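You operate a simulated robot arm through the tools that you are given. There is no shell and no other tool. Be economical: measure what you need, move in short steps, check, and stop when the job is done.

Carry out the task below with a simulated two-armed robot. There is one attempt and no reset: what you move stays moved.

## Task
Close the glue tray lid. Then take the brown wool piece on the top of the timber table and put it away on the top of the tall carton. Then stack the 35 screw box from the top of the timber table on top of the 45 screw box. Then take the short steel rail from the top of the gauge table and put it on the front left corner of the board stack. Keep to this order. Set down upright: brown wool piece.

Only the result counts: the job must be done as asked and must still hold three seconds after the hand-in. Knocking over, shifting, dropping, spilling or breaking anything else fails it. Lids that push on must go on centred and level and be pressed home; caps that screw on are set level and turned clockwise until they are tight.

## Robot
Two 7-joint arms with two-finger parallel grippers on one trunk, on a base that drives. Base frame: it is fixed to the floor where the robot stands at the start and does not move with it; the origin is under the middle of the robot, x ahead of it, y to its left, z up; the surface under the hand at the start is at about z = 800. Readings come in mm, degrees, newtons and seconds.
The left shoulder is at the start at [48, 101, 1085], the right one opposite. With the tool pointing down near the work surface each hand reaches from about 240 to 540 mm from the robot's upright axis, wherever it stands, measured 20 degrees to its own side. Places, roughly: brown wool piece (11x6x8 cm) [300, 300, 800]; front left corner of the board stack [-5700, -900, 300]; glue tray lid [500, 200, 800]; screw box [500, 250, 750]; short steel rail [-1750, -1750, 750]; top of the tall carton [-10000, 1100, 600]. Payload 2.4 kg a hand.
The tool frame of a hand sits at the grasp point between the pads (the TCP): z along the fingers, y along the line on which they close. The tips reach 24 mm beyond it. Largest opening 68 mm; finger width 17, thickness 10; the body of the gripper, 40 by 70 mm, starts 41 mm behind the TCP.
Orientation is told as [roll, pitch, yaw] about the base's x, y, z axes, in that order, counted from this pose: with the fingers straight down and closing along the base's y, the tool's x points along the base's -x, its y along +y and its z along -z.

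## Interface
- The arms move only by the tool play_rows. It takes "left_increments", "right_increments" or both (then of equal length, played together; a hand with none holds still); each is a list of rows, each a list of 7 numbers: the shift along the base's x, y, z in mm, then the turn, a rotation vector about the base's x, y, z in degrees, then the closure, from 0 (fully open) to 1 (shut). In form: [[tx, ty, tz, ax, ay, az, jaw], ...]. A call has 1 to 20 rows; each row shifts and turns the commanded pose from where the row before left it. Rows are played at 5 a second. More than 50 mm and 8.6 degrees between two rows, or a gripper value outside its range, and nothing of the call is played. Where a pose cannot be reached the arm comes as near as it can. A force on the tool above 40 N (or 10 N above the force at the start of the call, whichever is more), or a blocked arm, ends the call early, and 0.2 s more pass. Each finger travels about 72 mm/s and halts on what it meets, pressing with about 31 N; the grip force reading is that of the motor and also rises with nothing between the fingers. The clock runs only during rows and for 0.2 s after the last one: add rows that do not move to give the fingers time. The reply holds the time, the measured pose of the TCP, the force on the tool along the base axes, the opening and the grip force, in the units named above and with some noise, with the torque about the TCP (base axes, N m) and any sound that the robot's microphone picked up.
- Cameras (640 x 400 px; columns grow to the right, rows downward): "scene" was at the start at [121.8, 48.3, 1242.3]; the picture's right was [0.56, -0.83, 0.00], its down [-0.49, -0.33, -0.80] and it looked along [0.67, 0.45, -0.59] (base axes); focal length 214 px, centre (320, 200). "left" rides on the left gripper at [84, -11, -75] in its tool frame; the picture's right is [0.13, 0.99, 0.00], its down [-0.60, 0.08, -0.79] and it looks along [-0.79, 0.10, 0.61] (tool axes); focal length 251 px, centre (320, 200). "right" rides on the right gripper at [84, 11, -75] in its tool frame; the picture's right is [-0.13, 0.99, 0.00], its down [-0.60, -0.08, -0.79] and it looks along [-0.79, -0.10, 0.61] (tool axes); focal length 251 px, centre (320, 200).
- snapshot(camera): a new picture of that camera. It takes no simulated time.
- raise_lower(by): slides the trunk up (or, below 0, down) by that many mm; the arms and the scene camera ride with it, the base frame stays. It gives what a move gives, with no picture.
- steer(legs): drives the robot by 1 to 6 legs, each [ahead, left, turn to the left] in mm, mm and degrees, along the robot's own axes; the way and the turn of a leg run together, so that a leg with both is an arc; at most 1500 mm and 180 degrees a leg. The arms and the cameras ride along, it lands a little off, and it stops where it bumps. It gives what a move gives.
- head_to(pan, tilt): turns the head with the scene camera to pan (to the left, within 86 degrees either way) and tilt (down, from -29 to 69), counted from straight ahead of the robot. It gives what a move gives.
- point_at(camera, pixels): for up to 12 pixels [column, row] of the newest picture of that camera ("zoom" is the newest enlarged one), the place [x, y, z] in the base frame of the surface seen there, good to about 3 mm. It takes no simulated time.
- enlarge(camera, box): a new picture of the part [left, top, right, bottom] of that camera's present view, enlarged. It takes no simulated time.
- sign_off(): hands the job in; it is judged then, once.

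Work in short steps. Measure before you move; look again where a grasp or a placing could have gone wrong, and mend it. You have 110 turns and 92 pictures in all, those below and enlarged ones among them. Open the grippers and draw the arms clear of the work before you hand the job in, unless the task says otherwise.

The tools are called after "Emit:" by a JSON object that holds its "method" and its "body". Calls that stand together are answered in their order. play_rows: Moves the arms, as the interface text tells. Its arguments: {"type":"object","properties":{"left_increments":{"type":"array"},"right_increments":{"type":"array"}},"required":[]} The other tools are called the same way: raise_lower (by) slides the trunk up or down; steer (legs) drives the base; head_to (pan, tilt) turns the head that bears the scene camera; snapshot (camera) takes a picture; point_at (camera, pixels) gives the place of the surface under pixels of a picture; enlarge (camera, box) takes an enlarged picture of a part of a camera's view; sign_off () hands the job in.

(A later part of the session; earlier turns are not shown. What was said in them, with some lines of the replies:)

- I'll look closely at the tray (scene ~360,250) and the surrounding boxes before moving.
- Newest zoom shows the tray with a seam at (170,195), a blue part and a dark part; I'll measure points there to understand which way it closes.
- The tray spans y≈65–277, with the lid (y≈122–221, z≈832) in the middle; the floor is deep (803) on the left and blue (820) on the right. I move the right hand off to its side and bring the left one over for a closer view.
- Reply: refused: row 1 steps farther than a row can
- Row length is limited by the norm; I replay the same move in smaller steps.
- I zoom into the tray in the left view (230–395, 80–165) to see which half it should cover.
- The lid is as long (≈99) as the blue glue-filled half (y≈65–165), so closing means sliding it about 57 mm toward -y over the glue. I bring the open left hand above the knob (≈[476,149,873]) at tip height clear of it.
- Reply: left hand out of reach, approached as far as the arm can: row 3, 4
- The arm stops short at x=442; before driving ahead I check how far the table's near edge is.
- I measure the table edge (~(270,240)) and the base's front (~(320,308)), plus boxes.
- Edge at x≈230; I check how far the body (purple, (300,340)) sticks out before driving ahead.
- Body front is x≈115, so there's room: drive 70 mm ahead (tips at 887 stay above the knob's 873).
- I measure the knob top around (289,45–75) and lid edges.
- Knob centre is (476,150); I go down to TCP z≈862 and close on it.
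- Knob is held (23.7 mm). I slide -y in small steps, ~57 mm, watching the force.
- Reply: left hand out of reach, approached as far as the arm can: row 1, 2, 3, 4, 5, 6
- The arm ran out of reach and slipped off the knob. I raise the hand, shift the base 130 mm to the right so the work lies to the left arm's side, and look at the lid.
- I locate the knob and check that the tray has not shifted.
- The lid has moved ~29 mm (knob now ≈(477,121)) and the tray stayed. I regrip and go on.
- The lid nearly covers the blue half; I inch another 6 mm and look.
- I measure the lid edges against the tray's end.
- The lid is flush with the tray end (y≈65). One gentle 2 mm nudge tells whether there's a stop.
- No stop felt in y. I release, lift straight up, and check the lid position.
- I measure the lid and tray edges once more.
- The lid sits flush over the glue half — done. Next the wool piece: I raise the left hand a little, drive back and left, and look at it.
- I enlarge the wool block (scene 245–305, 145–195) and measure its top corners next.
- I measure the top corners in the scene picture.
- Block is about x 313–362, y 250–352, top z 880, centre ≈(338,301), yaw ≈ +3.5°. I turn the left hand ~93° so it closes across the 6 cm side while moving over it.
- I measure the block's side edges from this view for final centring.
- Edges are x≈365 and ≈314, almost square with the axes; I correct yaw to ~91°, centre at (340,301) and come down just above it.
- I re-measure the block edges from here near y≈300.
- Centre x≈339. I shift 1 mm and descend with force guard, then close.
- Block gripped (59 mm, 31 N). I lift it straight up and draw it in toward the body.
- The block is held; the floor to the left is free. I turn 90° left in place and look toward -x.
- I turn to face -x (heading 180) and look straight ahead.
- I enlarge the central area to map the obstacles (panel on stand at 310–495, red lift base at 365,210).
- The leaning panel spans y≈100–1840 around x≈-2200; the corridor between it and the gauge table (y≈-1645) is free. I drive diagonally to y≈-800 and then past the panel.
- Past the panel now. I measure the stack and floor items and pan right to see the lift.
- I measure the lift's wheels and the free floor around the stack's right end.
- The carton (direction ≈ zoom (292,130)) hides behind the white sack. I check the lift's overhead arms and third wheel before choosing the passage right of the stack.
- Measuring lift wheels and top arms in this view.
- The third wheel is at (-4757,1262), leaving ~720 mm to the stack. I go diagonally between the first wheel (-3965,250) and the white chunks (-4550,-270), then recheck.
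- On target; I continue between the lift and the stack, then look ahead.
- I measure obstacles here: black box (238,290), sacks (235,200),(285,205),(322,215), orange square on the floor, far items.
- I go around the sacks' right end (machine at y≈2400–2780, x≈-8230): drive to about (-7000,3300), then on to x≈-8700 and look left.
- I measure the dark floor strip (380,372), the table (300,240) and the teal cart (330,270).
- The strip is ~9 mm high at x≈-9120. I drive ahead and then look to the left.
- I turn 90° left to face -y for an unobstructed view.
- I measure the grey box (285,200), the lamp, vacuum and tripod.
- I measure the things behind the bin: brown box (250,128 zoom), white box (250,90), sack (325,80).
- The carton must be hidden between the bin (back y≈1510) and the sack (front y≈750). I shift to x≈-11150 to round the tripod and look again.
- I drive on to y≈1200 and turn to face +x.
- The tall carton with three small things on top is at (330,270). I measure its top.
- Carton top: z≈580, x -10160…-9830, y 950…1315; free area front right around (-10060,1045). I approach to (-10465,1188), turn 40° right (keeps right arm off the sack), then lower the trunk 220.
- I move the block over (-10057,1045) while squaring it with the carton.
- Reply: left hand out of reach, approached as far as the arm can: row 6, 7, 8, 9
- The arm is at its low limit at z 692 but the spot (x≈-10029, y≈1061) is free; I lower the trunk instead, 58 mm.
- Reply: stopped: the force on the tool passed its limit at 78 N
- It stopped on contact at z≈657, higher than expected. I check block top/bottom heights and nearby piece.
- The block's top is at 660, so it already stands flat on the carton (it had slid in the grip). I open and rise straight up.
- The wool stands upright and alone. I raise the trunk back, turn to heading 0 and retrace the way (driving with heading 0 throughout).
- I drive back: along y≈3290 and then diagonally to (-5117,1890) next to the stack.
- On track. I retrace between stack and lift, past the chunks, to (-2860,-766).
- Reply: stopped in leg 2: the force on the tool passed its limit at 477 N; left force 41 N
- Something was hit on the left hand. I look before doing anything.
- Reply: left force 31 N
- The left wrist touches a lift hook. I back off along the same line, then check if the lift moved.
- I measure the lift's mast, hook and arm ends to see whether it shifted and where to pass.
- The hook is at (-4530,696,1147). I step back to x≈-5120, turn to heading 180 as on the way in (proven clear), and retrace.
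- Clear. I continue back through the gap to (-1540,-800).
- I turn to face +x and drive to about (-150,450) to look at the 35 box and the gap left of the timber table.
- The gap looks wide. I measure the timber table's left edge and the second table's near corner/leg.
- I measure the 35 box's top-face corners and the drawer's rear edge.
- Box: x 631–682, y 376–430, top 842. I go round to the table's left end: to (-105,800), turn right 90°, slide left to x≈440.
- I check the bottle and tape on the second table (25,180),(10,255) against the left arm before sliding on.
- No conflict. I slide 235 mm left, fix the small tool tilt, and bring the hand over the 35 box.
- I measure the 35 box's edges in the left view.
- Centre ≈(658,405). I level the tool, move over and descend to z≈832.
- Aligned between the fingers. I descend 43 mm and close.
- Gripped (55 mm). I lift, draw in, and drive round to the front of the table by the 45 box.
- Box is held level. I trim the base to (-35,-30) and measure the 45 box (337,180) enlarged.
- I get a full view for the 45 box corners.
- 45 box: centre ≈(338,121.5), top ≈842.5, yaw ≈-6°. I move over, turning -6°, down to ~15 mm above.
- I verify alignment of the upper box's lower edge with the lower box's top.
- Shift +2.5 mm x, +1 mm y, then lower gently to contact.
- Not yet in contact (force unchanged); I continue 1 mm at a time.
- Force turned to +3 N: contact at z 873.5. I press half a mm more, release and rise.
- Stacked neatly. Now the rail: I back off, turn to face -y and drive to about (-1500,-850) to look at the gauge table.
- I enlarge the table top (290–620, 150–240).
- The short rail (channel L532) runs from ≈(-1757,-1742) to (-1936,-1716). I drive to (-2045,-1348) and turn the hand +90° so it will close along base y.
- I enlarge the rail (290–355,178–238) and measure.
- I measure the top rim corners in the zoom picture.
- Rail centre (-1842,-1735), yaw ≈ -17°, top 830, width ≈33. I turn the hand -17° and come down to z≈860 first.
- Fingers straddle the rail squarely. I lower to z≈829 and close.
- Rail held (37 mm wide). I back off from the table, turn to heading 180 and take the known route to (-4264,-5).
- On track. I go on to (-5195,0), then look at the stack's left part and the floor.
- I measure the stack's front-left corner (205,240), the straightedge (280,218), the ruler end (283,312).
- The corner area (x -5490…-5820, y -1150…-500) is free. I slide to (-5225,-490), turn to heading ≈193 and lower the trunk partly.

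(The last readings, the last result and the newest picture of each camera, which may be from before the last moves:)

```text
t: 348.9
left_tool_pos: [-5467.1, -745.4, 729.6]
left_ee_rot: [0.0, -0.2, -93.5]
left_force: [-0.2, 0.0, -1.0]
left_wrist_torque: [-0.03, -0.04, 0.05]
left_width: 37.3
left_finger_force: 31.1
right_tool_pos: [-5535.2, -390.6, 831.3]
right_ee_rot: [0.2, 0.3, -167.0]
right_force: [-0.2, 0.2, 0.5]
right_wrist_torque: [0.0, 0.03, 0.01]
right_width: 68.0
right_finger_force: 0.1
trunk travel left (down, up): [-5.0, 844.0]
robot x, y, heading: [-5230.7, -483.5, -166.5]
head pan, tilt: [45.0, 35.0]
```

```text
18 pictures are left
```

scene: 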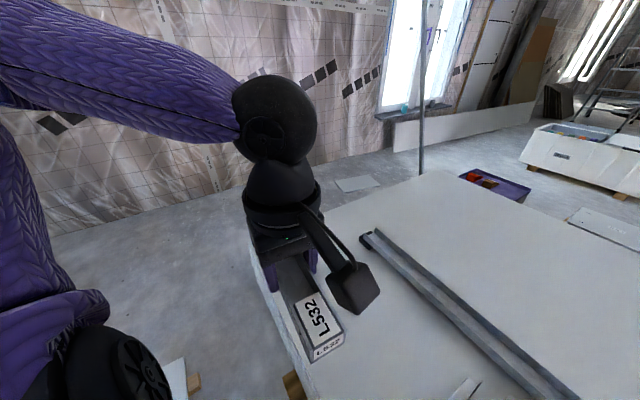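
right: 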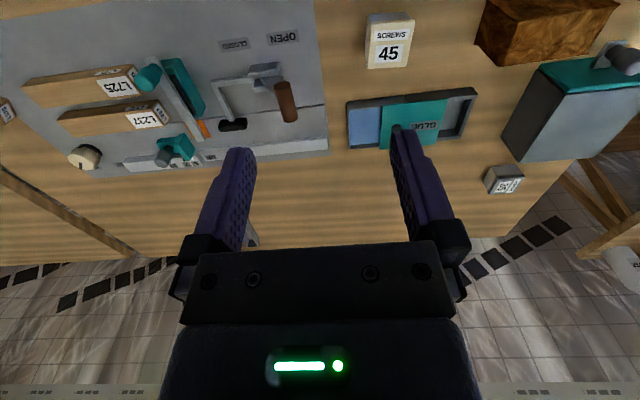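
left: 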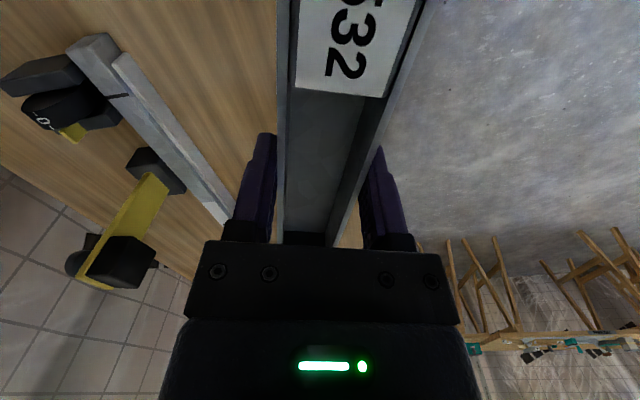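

I move the rail over (-5590,-800) and descend in steps, watching reach.

Emit:
{"method": "play_rows", "body": {"left_increments": [[-40, -18, 0, 0, 0, 0, 0.8], [-40, -18, 0, 0, 0, 0, 0.8], [-40, -18, 0, 0, 0, 0, 0.8], [0, 0, -45, 0, 0, 0, 0.8], [0, 0, -45, 0, 0, 0, 0.8], [0, 0, -45, 0, 0, 0, 0.8], [0, 0, -45, 0, 0, 0, 0.8], [0, 0, -45, 0, 0, 0, 0.8], [0, 0, 0, 0, 0, 0, 0.8]]}}

```text
t: 350.9
left_tool_pos: [-5587.0, -799.2, 504.0]
left_ee_rot: [0.0, -0.2, -93.5]
left_force: [-0.2, 0.2, -0.7]
left_wrist_torque: [0.02, -0.02, 0.0]
left_width: 37.3
left_finger_force: 31.1
right_tool_pos: [-5534.0, -391.8, 831.1]
right_ee_rot: [0.2, 0.3, -166.9]
right_force: [-0.1, 1.6, -0.1]
right_wrist_torque: [0.02, 0.0, -0.02]
right_width: 67.9
right_finger_force: 0.1
trunk travel left (down, up): [-5.0, 844.0]
robot x, y, heading: [-5229.2, -486.7, -166.8]
head pan, tilt: [45.0, 35.0]
```

Reach is fine at z 504. I go down further to ≈374.

Emit:
{"method": "play_rows", "body": {"left_increments": [[0, 0, -45, 0, 0, 0, 0.8], [0, 0, -45, 0, 0, 0, 0.8], [0, 0, -30, 0, 0, 0, 0.8], [0, 0, -10, 0, 0, 0, 0.8], [0, 0, 0, 0, 0, 0, 0.8]]}}

Emit:
{"method": "snapshot", "body": {"camera": "scene"}}

```text
t: 352.1
left_tool_pos: [-5573.5, -803.5, 402.4]
left_ee_rot: [0.0, -0.2, -93.5]
left_force: [-0.3, 0.3, -0.8]
left_wrist_torque: [0.02, 0.01, 0.02]
left_width: 37.4
left_finger_force: 31.5
left hand out of reach, approached as far as the arm can: row 3, 4
right_tool_pos: [-5535.6, -390.4, 831.1]
right_ee_rot: [0.1, 0.3, -166.9]
right_force: [0.5, -0.2, -0.1]
right_wrist_torque: [0.0, 0.01, -0.01]
right_width: 68.1
right_finger_force: 0.0
trunk travel left (down, up): [-5.0, 844.0]
robot x, y, heading: [-5229.3, -482.6, -166.7]
head pan, tilt: [45.0, 35.0]
```

```text
17 pictures are left
```

scene: 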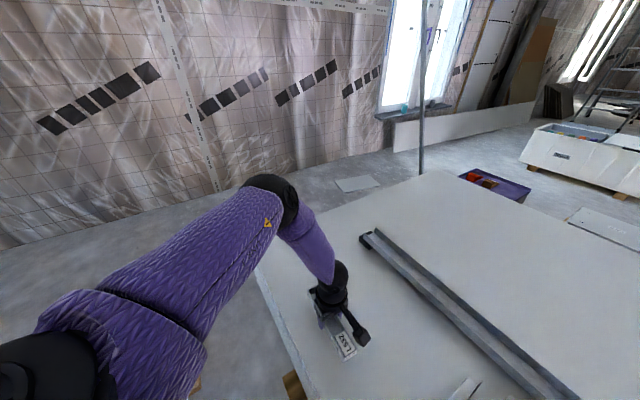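

43 mm short at this radius; I pull the rail in a little ((+18,+33)) and continue down.

Emit:
{"method": "play_rows", "body": {"left_increments": [[9, 17, 0, 0, 0, 0, 0.8], [9, 16, 0, 0, 0, 0, 0.8], [0, 0, -12, 0, 0, 0, 0.8], [0, 0, -12, 0, 0, 0, 0.8], [0, 0, -10, 0, 0, 0, 0.8], [0, 0, 0, 0, 0, 0, 0.8]]}}

Emit:
{"method": "point_at", "body": {"camera": "scene", "pixels": [[178, 370], [193, 383], [265, 275], [360, 237]]}}

```text
t: 353.5
left_tool_pos: [-5545.0, -777.9, 395.9]
left_ee_rot: [0.1, -0.2, -93.6]
left_force: [0.4, 0.2, -1.6]
left_wrist_torque: [-0.01, -0.04, -0.01]
left_width: 37.2
left_finger_force: 30.7
left hand out of reach, approached as far as the arm can: row 3, 4, 5
right_tool_pos: [-5535.5, -390.3, 832.3]
right_ee_rot: [0.2, 0.4, -166.9]
right_force: [0.0, -0.6, -0.4]
right_wrist_torque: [-0.01, 0.01, 0.0]
right_width: 68.0
right_finger_force: 0.0
trunk travel left (down, up): [-5.0, 844.0]
robot x, y, heading: [-5231.5, -482.3, -166.6]
head pan, tilt: [45.0, 35.0]
```

```text
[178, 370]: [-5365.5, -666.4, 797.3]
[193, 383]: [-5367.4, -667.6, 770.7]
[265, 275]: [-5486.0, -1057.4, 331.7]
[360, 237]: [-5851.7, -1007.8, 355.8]
```

The vertical limit is ~400 with this wrist yaw. I raise, turn the hand back to its natural yaw (-72°) over (-5590,-805), and try lower again.

Emit:
{"method": "play_rows", "body": {"left_increments": [[0, 0, 40, 0, 0, 0, 0.8], [-10, -5, 30, 0, 0, -8.2, 0.8], [-10, -5, 0, 0, 0, -8.2, 0.8], [-10, -5, 0, 0, 0, -8.2, 0.8], [-10, -5, 0, 0, 0, -8.2, 0.8], [-5, -5, 0, 0, 0, -8.2, 0.8], [0, 0, 0, 0, 0, -8.2, 0.8], [0, 0, 0, 0, 0, -8.2, 0.8], [0, 0, 0, 0, 0, -8.2, 0.8], [0, 0, 0, 0, 0, -7, 0.8], [0, 0, -40, 0, 0, 0, 0.8], [0, 0, -30, 0, 0, 0, 0.8], [0, 0, -15, 0, 0, 0, 0.8], [0, 0, 0, 0, 0, 0, 0.8]]}}

```text
t: 356.5
left_tool_pos: [-5578.5, -806.1, 403.7]
left_ee_rot: [0.1, -0.2, -166.1]
left_force: [0.3, -0.1, -0.9]
left_wrist_torque: [-0.02, 0.02, 0.03]
left_width: 37.5
left_finger_force: 31.3
left hand out of reach, approached as far as the arm can: row 12, 13
right_tool_pos: [-5535.4, -390.4, 830.8]
right_ee_rot: [0.2, 0.3, -166.9]
right_force: [0.0, -0.7, 0.6]
right_wrist_torque: [-0.02, 0.04, -0.04]
right_width: 67.9
right_finger_force: 0.0
trunk travel left (down, up): [-5.0, 844.0]
robot x, y, heading: [-5229.8, -487.5, -166.9]
head pan, tilt: [45.0, 35.0]
```

The limit pushes the hand outward to its own side, so the target should lie further to the left. I raise, turn the base 20° right, and bring the rail back over the spot.

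Emit:
{"method": "play_rows", "body": {"left_increments": [[0, 0, 40, 0, 0, 0, 0.8], [0, 0, 40, 0, 0, 0, 0.8]]}}

Emit:
{"method": "steer", "body": {"legs": [[0, 0, -22]]}}

Emit:
{"method": "play_rows", "body": {"left_increments": [[20, -35, 0, 0, 0, 0, 0.8], [20, -35, 0, 0, 0, 0, 0.8], [20, -35, 0, 0, 0, 0, 0.8], [20, -35, 0, 0, 0, 0, 0.8], [0, 0, -45, 0, 0, 0, 0.8], [0, 0, -30, 0, 0, 0, 0.8], [0, 0, -20, 0, 0, 0, 0.8], [0, 0, 0, 0, 0, 0, 0.8]]}}

```text
t: 357.1
left_tool_pos: [-5578.2, -806.3, 485.3]
left_ee_rot: [0.0, 0.0, -166.1]
left_force: [-0.6, -0.2, -0.6]
left_wrist_torque: [-0.01, 0.03, 0.01]
left_width: 37.7
left_finger_force: 31.6
right_tool_pos: [-5535.7, -389.5, 831.2]
right_ee_rot: [0.3, 0.3, -166.9]
right_force: [0.7, -0.6, 0.5]
right_wrist_torque: [0.01, -0.03, 0.03]
right_width: 68.1
right_finger_force: 0.0
trunk travel left (down, up): [-5.0, 844.0]
robot x, y, heading: [-5227.3, -483.1, -166.7]
head pan, tilt: [45.0, 35.0]
```

```text
t: 358.7
left_tool_pos: [-5674.1, -652.5, 484.9]
left_ee_rot: [0.1, -0.3, 172.1]
left_force: [-0.4, -1.0, -2.1]
left_wrist_torque: [-0.02, 0.01, 0.01]
left_width: 37.5
left_finger_force: 30.8
right_tool_pos: [-5479.2, -284.1, 831.7]
right_ee_rot: [0.2, 0.4, 171.2]
right_force: [0.0, -0.7, 0.2]
right_wrist_torque: [0.04, 0.0, 0.0]
right_width: 67.9
right_finger_force: 0.1
trunk travel left (down, up): [-5.0, 844.0]
robot x, y, heading: [-5229.1, -487.6, 171.3]
head pan, tilt: [45.0, 35.0]
```

```text
t: 360.5
left_tool_pos: [-5592.3, -792.1, 387.9]
left_ee_rot: [-0.1, -0.1, 172.0]
left_force: [0.5, -0.2, -0.8]
left_wrist_torque: [0.01, -0.01, -0.02]
left_width: 37.5
left_finger_force: 31.0
right_tool_pos: [-5478.2, -285.3, 831.0]
right_ee_rot: [0.2, 0.4, 171.3]
right_force: [0.2, 0.2, 0.7]
right_wrist_torque: [-0.01, 0.04, -0.02]
right_width: 67.8
right_finger_force: 0.1
trunk travel left (down, up): [-5.0, 844.0]
robot x, y, heading: [-5232.8, -484.4, 171.7]
head pan, tilt: [45.0, 35.0]
```

That works (z 388). I lower to ~362 and then mm by mm to contact.

Emit:
{"method": "play_rows", "body": {"left_increments": [[-2, 0, -15, 0, 0, 0, 0.8], [0, 0, -9, 0, 0, 0, 0.8], [0, 0, -2, 0, 0, 0, 0.8], [0, 0, -1, 0, 0, 0, 0.8], [0, 0, 0, 0, 0, 0, 0.8]]}}

Emit:
{"method": "snapshot", "body": {"camera": "scene"}}

```text
t: 361.7
left_tool_pos: [-5596.0, -793.8, 361.9]
left_ee_rot: [0.0, -0.2, 172.0]
left_force: [-0.4, 0.7, -0.5]
left_wrist_torque: [-0.01, 0.02, 0.04]
left_width: 37.6
left_finger_force: 30.8
right_tool_pos: [-5478.5, -284.6, 832.1]
right_ee_rot: [0.2, 0.3, 171.2]
right_force: [0.6, 0.4, 0.5]
right_wrist_torque: [0.02, -0.03, -0.06]
right_width: 68.1
right_finger_force: 0.0
trunk travel left (down, up): [-5.0, 844.0]
robot x, y, heading: [-5234.5, -480.6, 171.5]
head pan, tilt: [45.0, 35.0]
```

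```text
16 pictures are left
```

scene: 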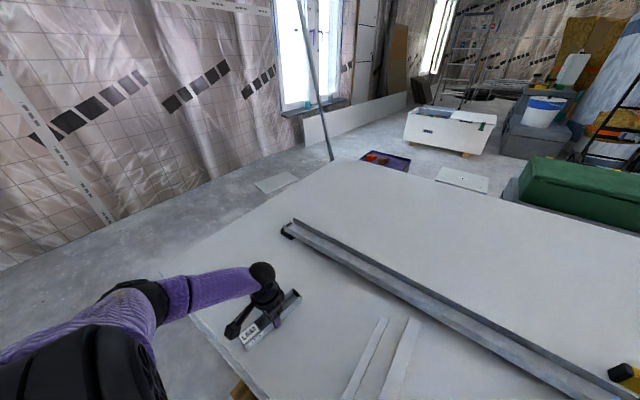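

Nearly down and well inside the corner area. I lower the last mm until a contact force shows.

Emit:
{"method": "play_rows", "body": {"left_increments": [[0, 0, -1, 0, 0, 0, 0.8], [0, 0, -1, 0, 0, 0, 0.8], [0, 0, -1, 0, 0, 0, 0.8], [0, 0, -0.5, 0, 0, 0, 0.8], [0, 0, 0, 0, 0, 0, 0.8]]}}

```text
t: 362.9
left_tool_pos: [-5595.8, -792.9, 359.2]
left_ee_rot: [0.0, -0.2, 172.0]
left_force: [-0.5, -0.1, -1.1]
left_wrist_torque: [0.02, 0.05, -0.01]
left_width: 37.4
left_finger_force: 31.4
right_tool_pos: [-5479.5, -283.4, 831.3]
right_ee_rot: [0.1, 0.3, 171.2]
right_force: [0.0, -1.2, 0.3]
right_wrist_torque: [0.03, -0.01, 0.01]
right_width: 67.9
right_finger_force: 0.0
trunk travel left (down, up): [-5.0, 844.0]
robot x, y, heading: [-5233.2, -482.5, 171.2]
head pan, tilt: [45.0, 35.0]
```

Emit:
{"method": "play_rows", "body": {"left_increments": [[0, 0, -1, 0, 0, 0, 0.8], [0, 0, -1, 0, 0, 0, 0.8], [0, 0, 0, 0, 0, 0, 0.8]]}}

Emit:
{"method": "enlarge", "body": {"camera": "scene", "box": [200, 250, 360, 350]}}

```text
t: 363.7
left_tool_pos: [-5595.4, -793.0, 357.6]
left_ee_rot: [0.1, -0.3, 172.1]
left_force: [-0.2, -0.3, 15.9]
left_wrist_torque: [0.0, -0.75, 0.1]
left_width: 37.7
left_finger_force: 30.9
right_tool_pos: [-5478.2, -282.8, 831.3]
right_ee_rot: [0.3, 0.2, 171.2]
right_force: [0.9, 0.2, 0.3]
right_wrist_torque: [0.01, -0.01, -0.02]
right_width: 67.9
right_finger_force: 0.2
trunk travel left (down, up): [-5.0, 844.0]
robot x, y, heading: [-5230.1, -481.2, 171.3]
head pan, tilt: [45.0, 35.0]
```

```text
4.00 times, centred on (280, 300) of scene
```

zoom: 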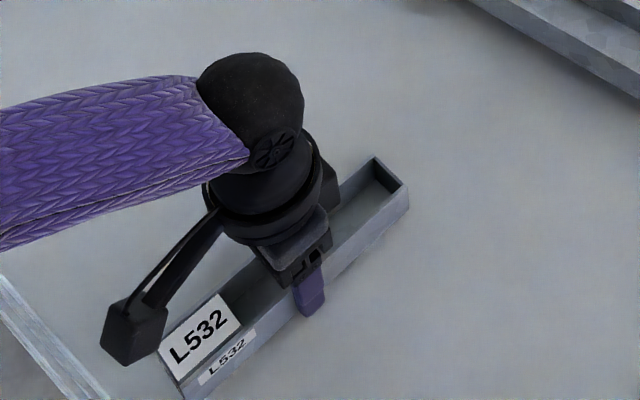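

Contact (+16 N): the rail rests on the stack. I ease 0.5 mm, open, rise, and check.

Emit:
{"method": "play_rows", "body": {"left_increments": [[0, 0, 0.5, 0, 0, 0, 0.8], [0, 0, 0, 0, 0, 0, 0.5], [0, 0, 0, 0, 0, 0, 0.1], [0, 0, 0, 0, 0, 0, 0], [0, 0, 10, 0, 0, 0, 0], [0, 0, 40, 0, 0, 0, 0], [0, 0, 45, 0, 0, 0, 0], [0, 0, 45, 0, 0, 0, 0], [0, 0, 45, 0, 0, 0, 0]]}}

Emit:
{"method": "raise_lower", "body": {"by": 250}}

Emit:
{"method": "snapshot", "body": {"camera": "scene"}}

```text
t: 365.7
left_tool_pos: [-5595.1, -793.5, 541.8]
left_ee_rot: [0.0, -0.1, 171.9]
left_force: [-0.1, -1.0, 0.5]
left_wrist_torque: [-0.01, -0.03, -0.02]
left_width: 67.9
left_finger_force: 0.1
right_tool_pos: [-5479.9, -282.7, 831.8]
right_ee_rot: [0.2, 0.3, 171.3]
right_force: [0.3, -0.3, -0.8]
right_wrist_torque: [0.02, 0.01, 0.0]
right_width: 67.8
right_finger_force: 0.0
trunk travel left (down, up): [-5.0, 844.0]
robot x, y, heading: [-5231.8, -480.8, 171.3]
head pan, tilt: [45.0, 35.0]
```

```text
t: 368.2
left_tool_pos: [-5595.7, -794.6, 791.6]
left_ee_rot: [0.0, -0.2, 171.9]
left_force: [0.3, 0.5, 0.1]
left_wrist_torque: [0.01, 0.04, 0.01]
left_width: 68.2
left_finger_force: 0.0
right_tool_pos: [-5480.3, -282.6, 1080.6]
right_ee_rot: [0.3, 0.4, 171.3]
right_force: [-0.8, -0.3, -0.2]
right_wrist_torque: [-0.01, -0.05, 0.01]
right_width: 68.0
right_finger_force: 0.1
trunk travel left (down, up): [-255.0, 594.0]
robot x, y, heading: [-5235.0, -480.6, 171.5]
head pan, tilt: [45.0, 35.0]
```

```text
14 pictures are left
```

scene: 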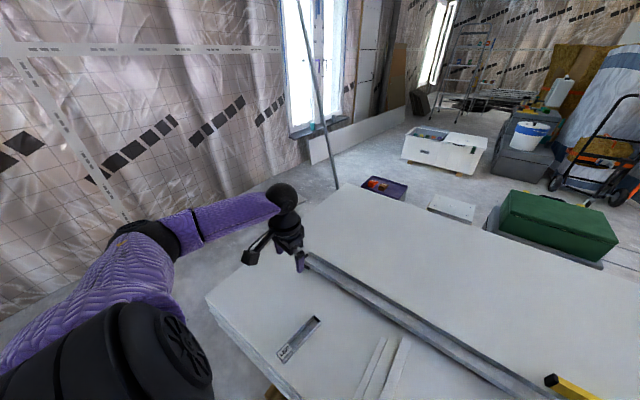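

The rail lies flat, but I'd like it closer to the named spot (y≈-900). I regrip it exactly as released, lift 60 mm, and shift the base ~100 mm along to its left.

Emit:
{"method": "raise_lower", "body": {"by": -250}}

Emit:
{"method": "play_rows", "body": {"left_increments": [[0, 0, -45, 0, 0, 0, 0], [0, 0, -45, 0, 0, 0, 0], [0, 0, -45, 0, 0, 0, 0], [0, 0, -38, 0, 0, 0, 0], [0, 0, -10, 0, 0, 0, 0], [0, 0, 0, 0, 0, 0, 0], [0, 0, 0, 0, 0, 0, 0.3], [0, 0, 0, 0, 0, 0, 0.6], [0, 0, 0, 0, 0, 0, 0.8], [0, 0, 0, 0, 0, 0, 0.8], [0, 0, 20, 0, 0, 0, 0.8], [0, 0, 40, 0, 0, 0, 0.8]]}}

Emit:
{"method": "steer", "body": {"legs": [[3, 100, 0]]}}

Emit:
{"method": "snapshot", "body": {"camera": "scene"}}

```text
t: 370.8
left_tool_pos: [-5596.5, -793.4, 542.1]
left_ee_rot: [0.0, -0.3, 172.1]
left_force: [0.3, 0.1, 0.7]
left_wrist_torque: [0.01, -0.02, 0.01]
left_width: 68.1
left_finger_force: 0.1
right_tool_pos: [-5478.9, -284.2, 831.6]
right_ee_rot: [0.2, 0.3, 171.2]
right_force: [-0.4, -0.3, -1.2]
right_wrist_torque: [0.01, 0.04, 0.01]
right_width: 68.0
right_finger_force: 0.1
trunk travel left (down, up): [-5.0, 844.0]
robot x, y, heading: [-5233.0, -482.7, 171.3]
head pan, tilt: [45.0, 35.0]
```

```text
t: 373.4
left_tool_pos: [-5596.3, -794.1, 419.6]
left_ee_rot: [-0.1, -0.3, 172.0]
left_force: [-0.4, 0.8, -2.2]
left_wrist_torque: [0.01, 0.0, -0.03]
left_width: 37.7
left_finger_force: 31.4
right_tool_pos: [-5478.6, -282.8, 829.8]
right_ee_rot: [0.2, 0.3, 171.1]
right_force: [-0.7, -0.4, 0.1]
right_wrist_torque: [0.03, 0.02, 0.0]
right_width: 67.9
right_finger_force: 0.2
trunk travel left (down, up): [-5.0, 844.0]
robot x, y, heading: [-5231.7, -482.5, 171.5]
head pan, tilt: [45.0, 35.0]
```

```text
t: 374.6
left_tool_pos: [-5614.1, -893.2, 419.0]
left_ee_rot: [-0.1, -0.2, 172.0]
left_force: [-0.1, 0.6, -1.4]
left_wrist_torque: [-0.03, 0.03, -0.01]
left_width: 37.6
left_finger_force: 30.7
right_tool_pos: [-5494.4, -383.4, 831.2]
right_ee_rot: [0.3, 0.4, 171.1]
right_force: [0.6, -0.6, 0.3]
right_wrist_torque: [-0.01, -0.03, -0.01]
right_width: 68.0
right_finger_force: 0.1
trunk travel left (down, up): [-5.0, 844.0]
robot x, y, heading: [-5246.2, -585.0, 171.1]
head pan, tilt: [45.0, 35.0]
```

```text
13 pictures are left
```

scene: 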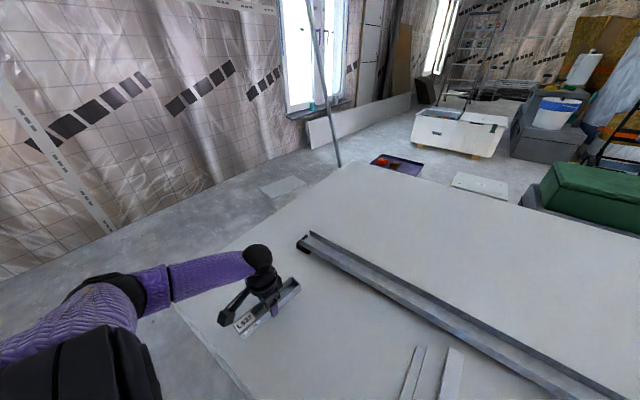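

The rail is now over (-5614,-893), near the corner and clear of the straightedge. I lower 60 mm to contact.

Emit:
{"method": "play_rows", "body": {"left_increments": [[0, 0, -30, 0, 0, 0, 0.8], [0, 0, -20, 0, 0, 0, 0.8], [0, 0, -6, 0, 0, 0, 0.8], [0, 0, -2, 0, 0, 0, 0.8], [0, 0, -1, 0, 0, 0, 0.8], [0, 0, -1, 0, 0, 0, 0.8], [0, 0, 0, 0, 0, 0, 0.8]]}}

```text
t: 376.2
left_tool_pos: [-5614.9, -894.4, 357.9]
left_ee_rot: [0.0, -0.2, 171.9]
left_force: [0.3, -0.1, -1.7]
left_wrist_torque: [0.0, 0.05, 0.01]
left_width: 37.5
left_finger_force: 30.7
right_tool_pos: [-5496.0, -383.8, 830.8]
right_ee_rot: [0.2, 0.4, 171.1]
right_force: [-0.4, 0.6, -0.3]
right_wrist_torque: [-0.02, -0.01, 0.01]
right_width: 68.1
right_finger_force: 0.0
trunk travel left (down, up): [-5.0, 844.0]
robot x, y, heading: [-5248.6, -580.3, 171.2]
head pan, tilt: [45.0, 35.0]
```

About to touch; 1.5 mm more, then release, rise, raise the trunk and look.

Emit:
{"method": "play_rows", "body": {"left_increments": [[0, 0, -1, 0, 0, 0, 0.8], [0, 0, -0.5, 0, 0, 0, 0.8], [0, 0, 0, 0, 0, 0, 0.8], [0, 0, 0, 0, 0, 0, 0.5], [0, 0, 0, 0, 0, 0, 0.1], [0, 0, 0, 0, 0, 0, 0], [0, 0, 10, 0, 0, 0, 0], [0, 0, 40, 0, 0, 0, 0], [0, 0, 45, 0, 0, 0, 0], [0, 0, 45, 0, 0, 0, 0], [0, 0, 45, 0, 0, 0, 0]]}}

Emit:
{"method": "raise_lower", "body": {"by": 250}}

Emit:
{"method": "enlarge", "body": {"camera": "scene", "box": [160, 240, 400, 390]}}

```text
t: 378.6
left_tool_pos: [-5614.2, -894.1, 543.7]
left_ee_rot: [0.0, -0.1, 171.8]
left_force: [-0.2, -0.3, -0.7]
left_wrist_torque: [0.0, -0.01, 0.03]
left_width: 68.2
left_finger_force: 0.1
right_tool_pos: [-5495.4, -384.0, 831.1]
right_ee_rot: [0.1, 0.2, 171.1]
right_force: [-0.5, 0.8, 0.1]
right_wrist_torque: [0.03, -0.01, 0.02]
right_width: 68.1
right_finger_force: 0.1
trunk travel left (down, up): [-5.0, 844.0]
robot x, y, heading: [-5250.6, -585.1, 171.2]
head pan, tilt: [45.0, 35.0]
```

```text
t: 381.1
left_tool_pos: [-5614.5, -893.2, 793.1]
left_ee_rot: [0.0, -0.1, 171.9]
left_force: [-1.1, 0.2, 0.2]
left_wrist_torque: [0.0, -0.01, -0.03]
left_width: 68.2
left_finger_force: 0.0
right_tool_pos: [-5495.0, -382.9, 1081.0]
right_ee_rot: [0.2, 0.4, 171.0]
right_force: [0.5, 0.2, 0.3]
right_wrist_torque: [0.0, -0.02, -0.01]
right_width: 68.0
right_finger_force: 0.0
trunk travel left (down, up): [-255.0, 594.0]
robot x, y, heading: [-5245.7, -583.3, 171.2]
head pan, tilt: [45.0, 35.0]
```

```text
2.67 times, centred on (280, 315) of scene
```

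zoom: 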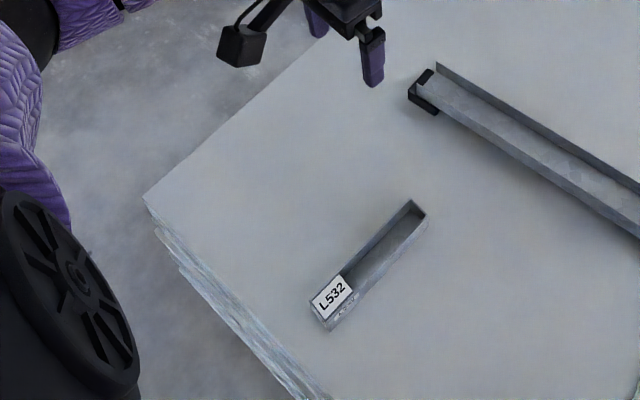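

The rail lies flat near the front left corner, and both grippers are open and clear of it, so I hand in.

Emit:
{"method": "sign_off", "body": {}}

```text
The job is handed in.
```

All four jobs were done in order and handed in, but on the way back from the carton my left wrist hit a hook on the drywall lift (about 477 N). I couldn't confirm whether the lift moved.

- **Glue tray:** the lid is closed. I slid it over the blue, filled half, where it sits flush. I felt no stop at the end, so flush is by measurement.
- **Brown wool piece:** it stands upright on the tall carton, clear of the three pieces already there.
- **35 screw box:** it is stacked squarely on the 45 box.
- **Short steel rail:** it lies flat near the front left corner of the board stack, at about x -5614, y -893.
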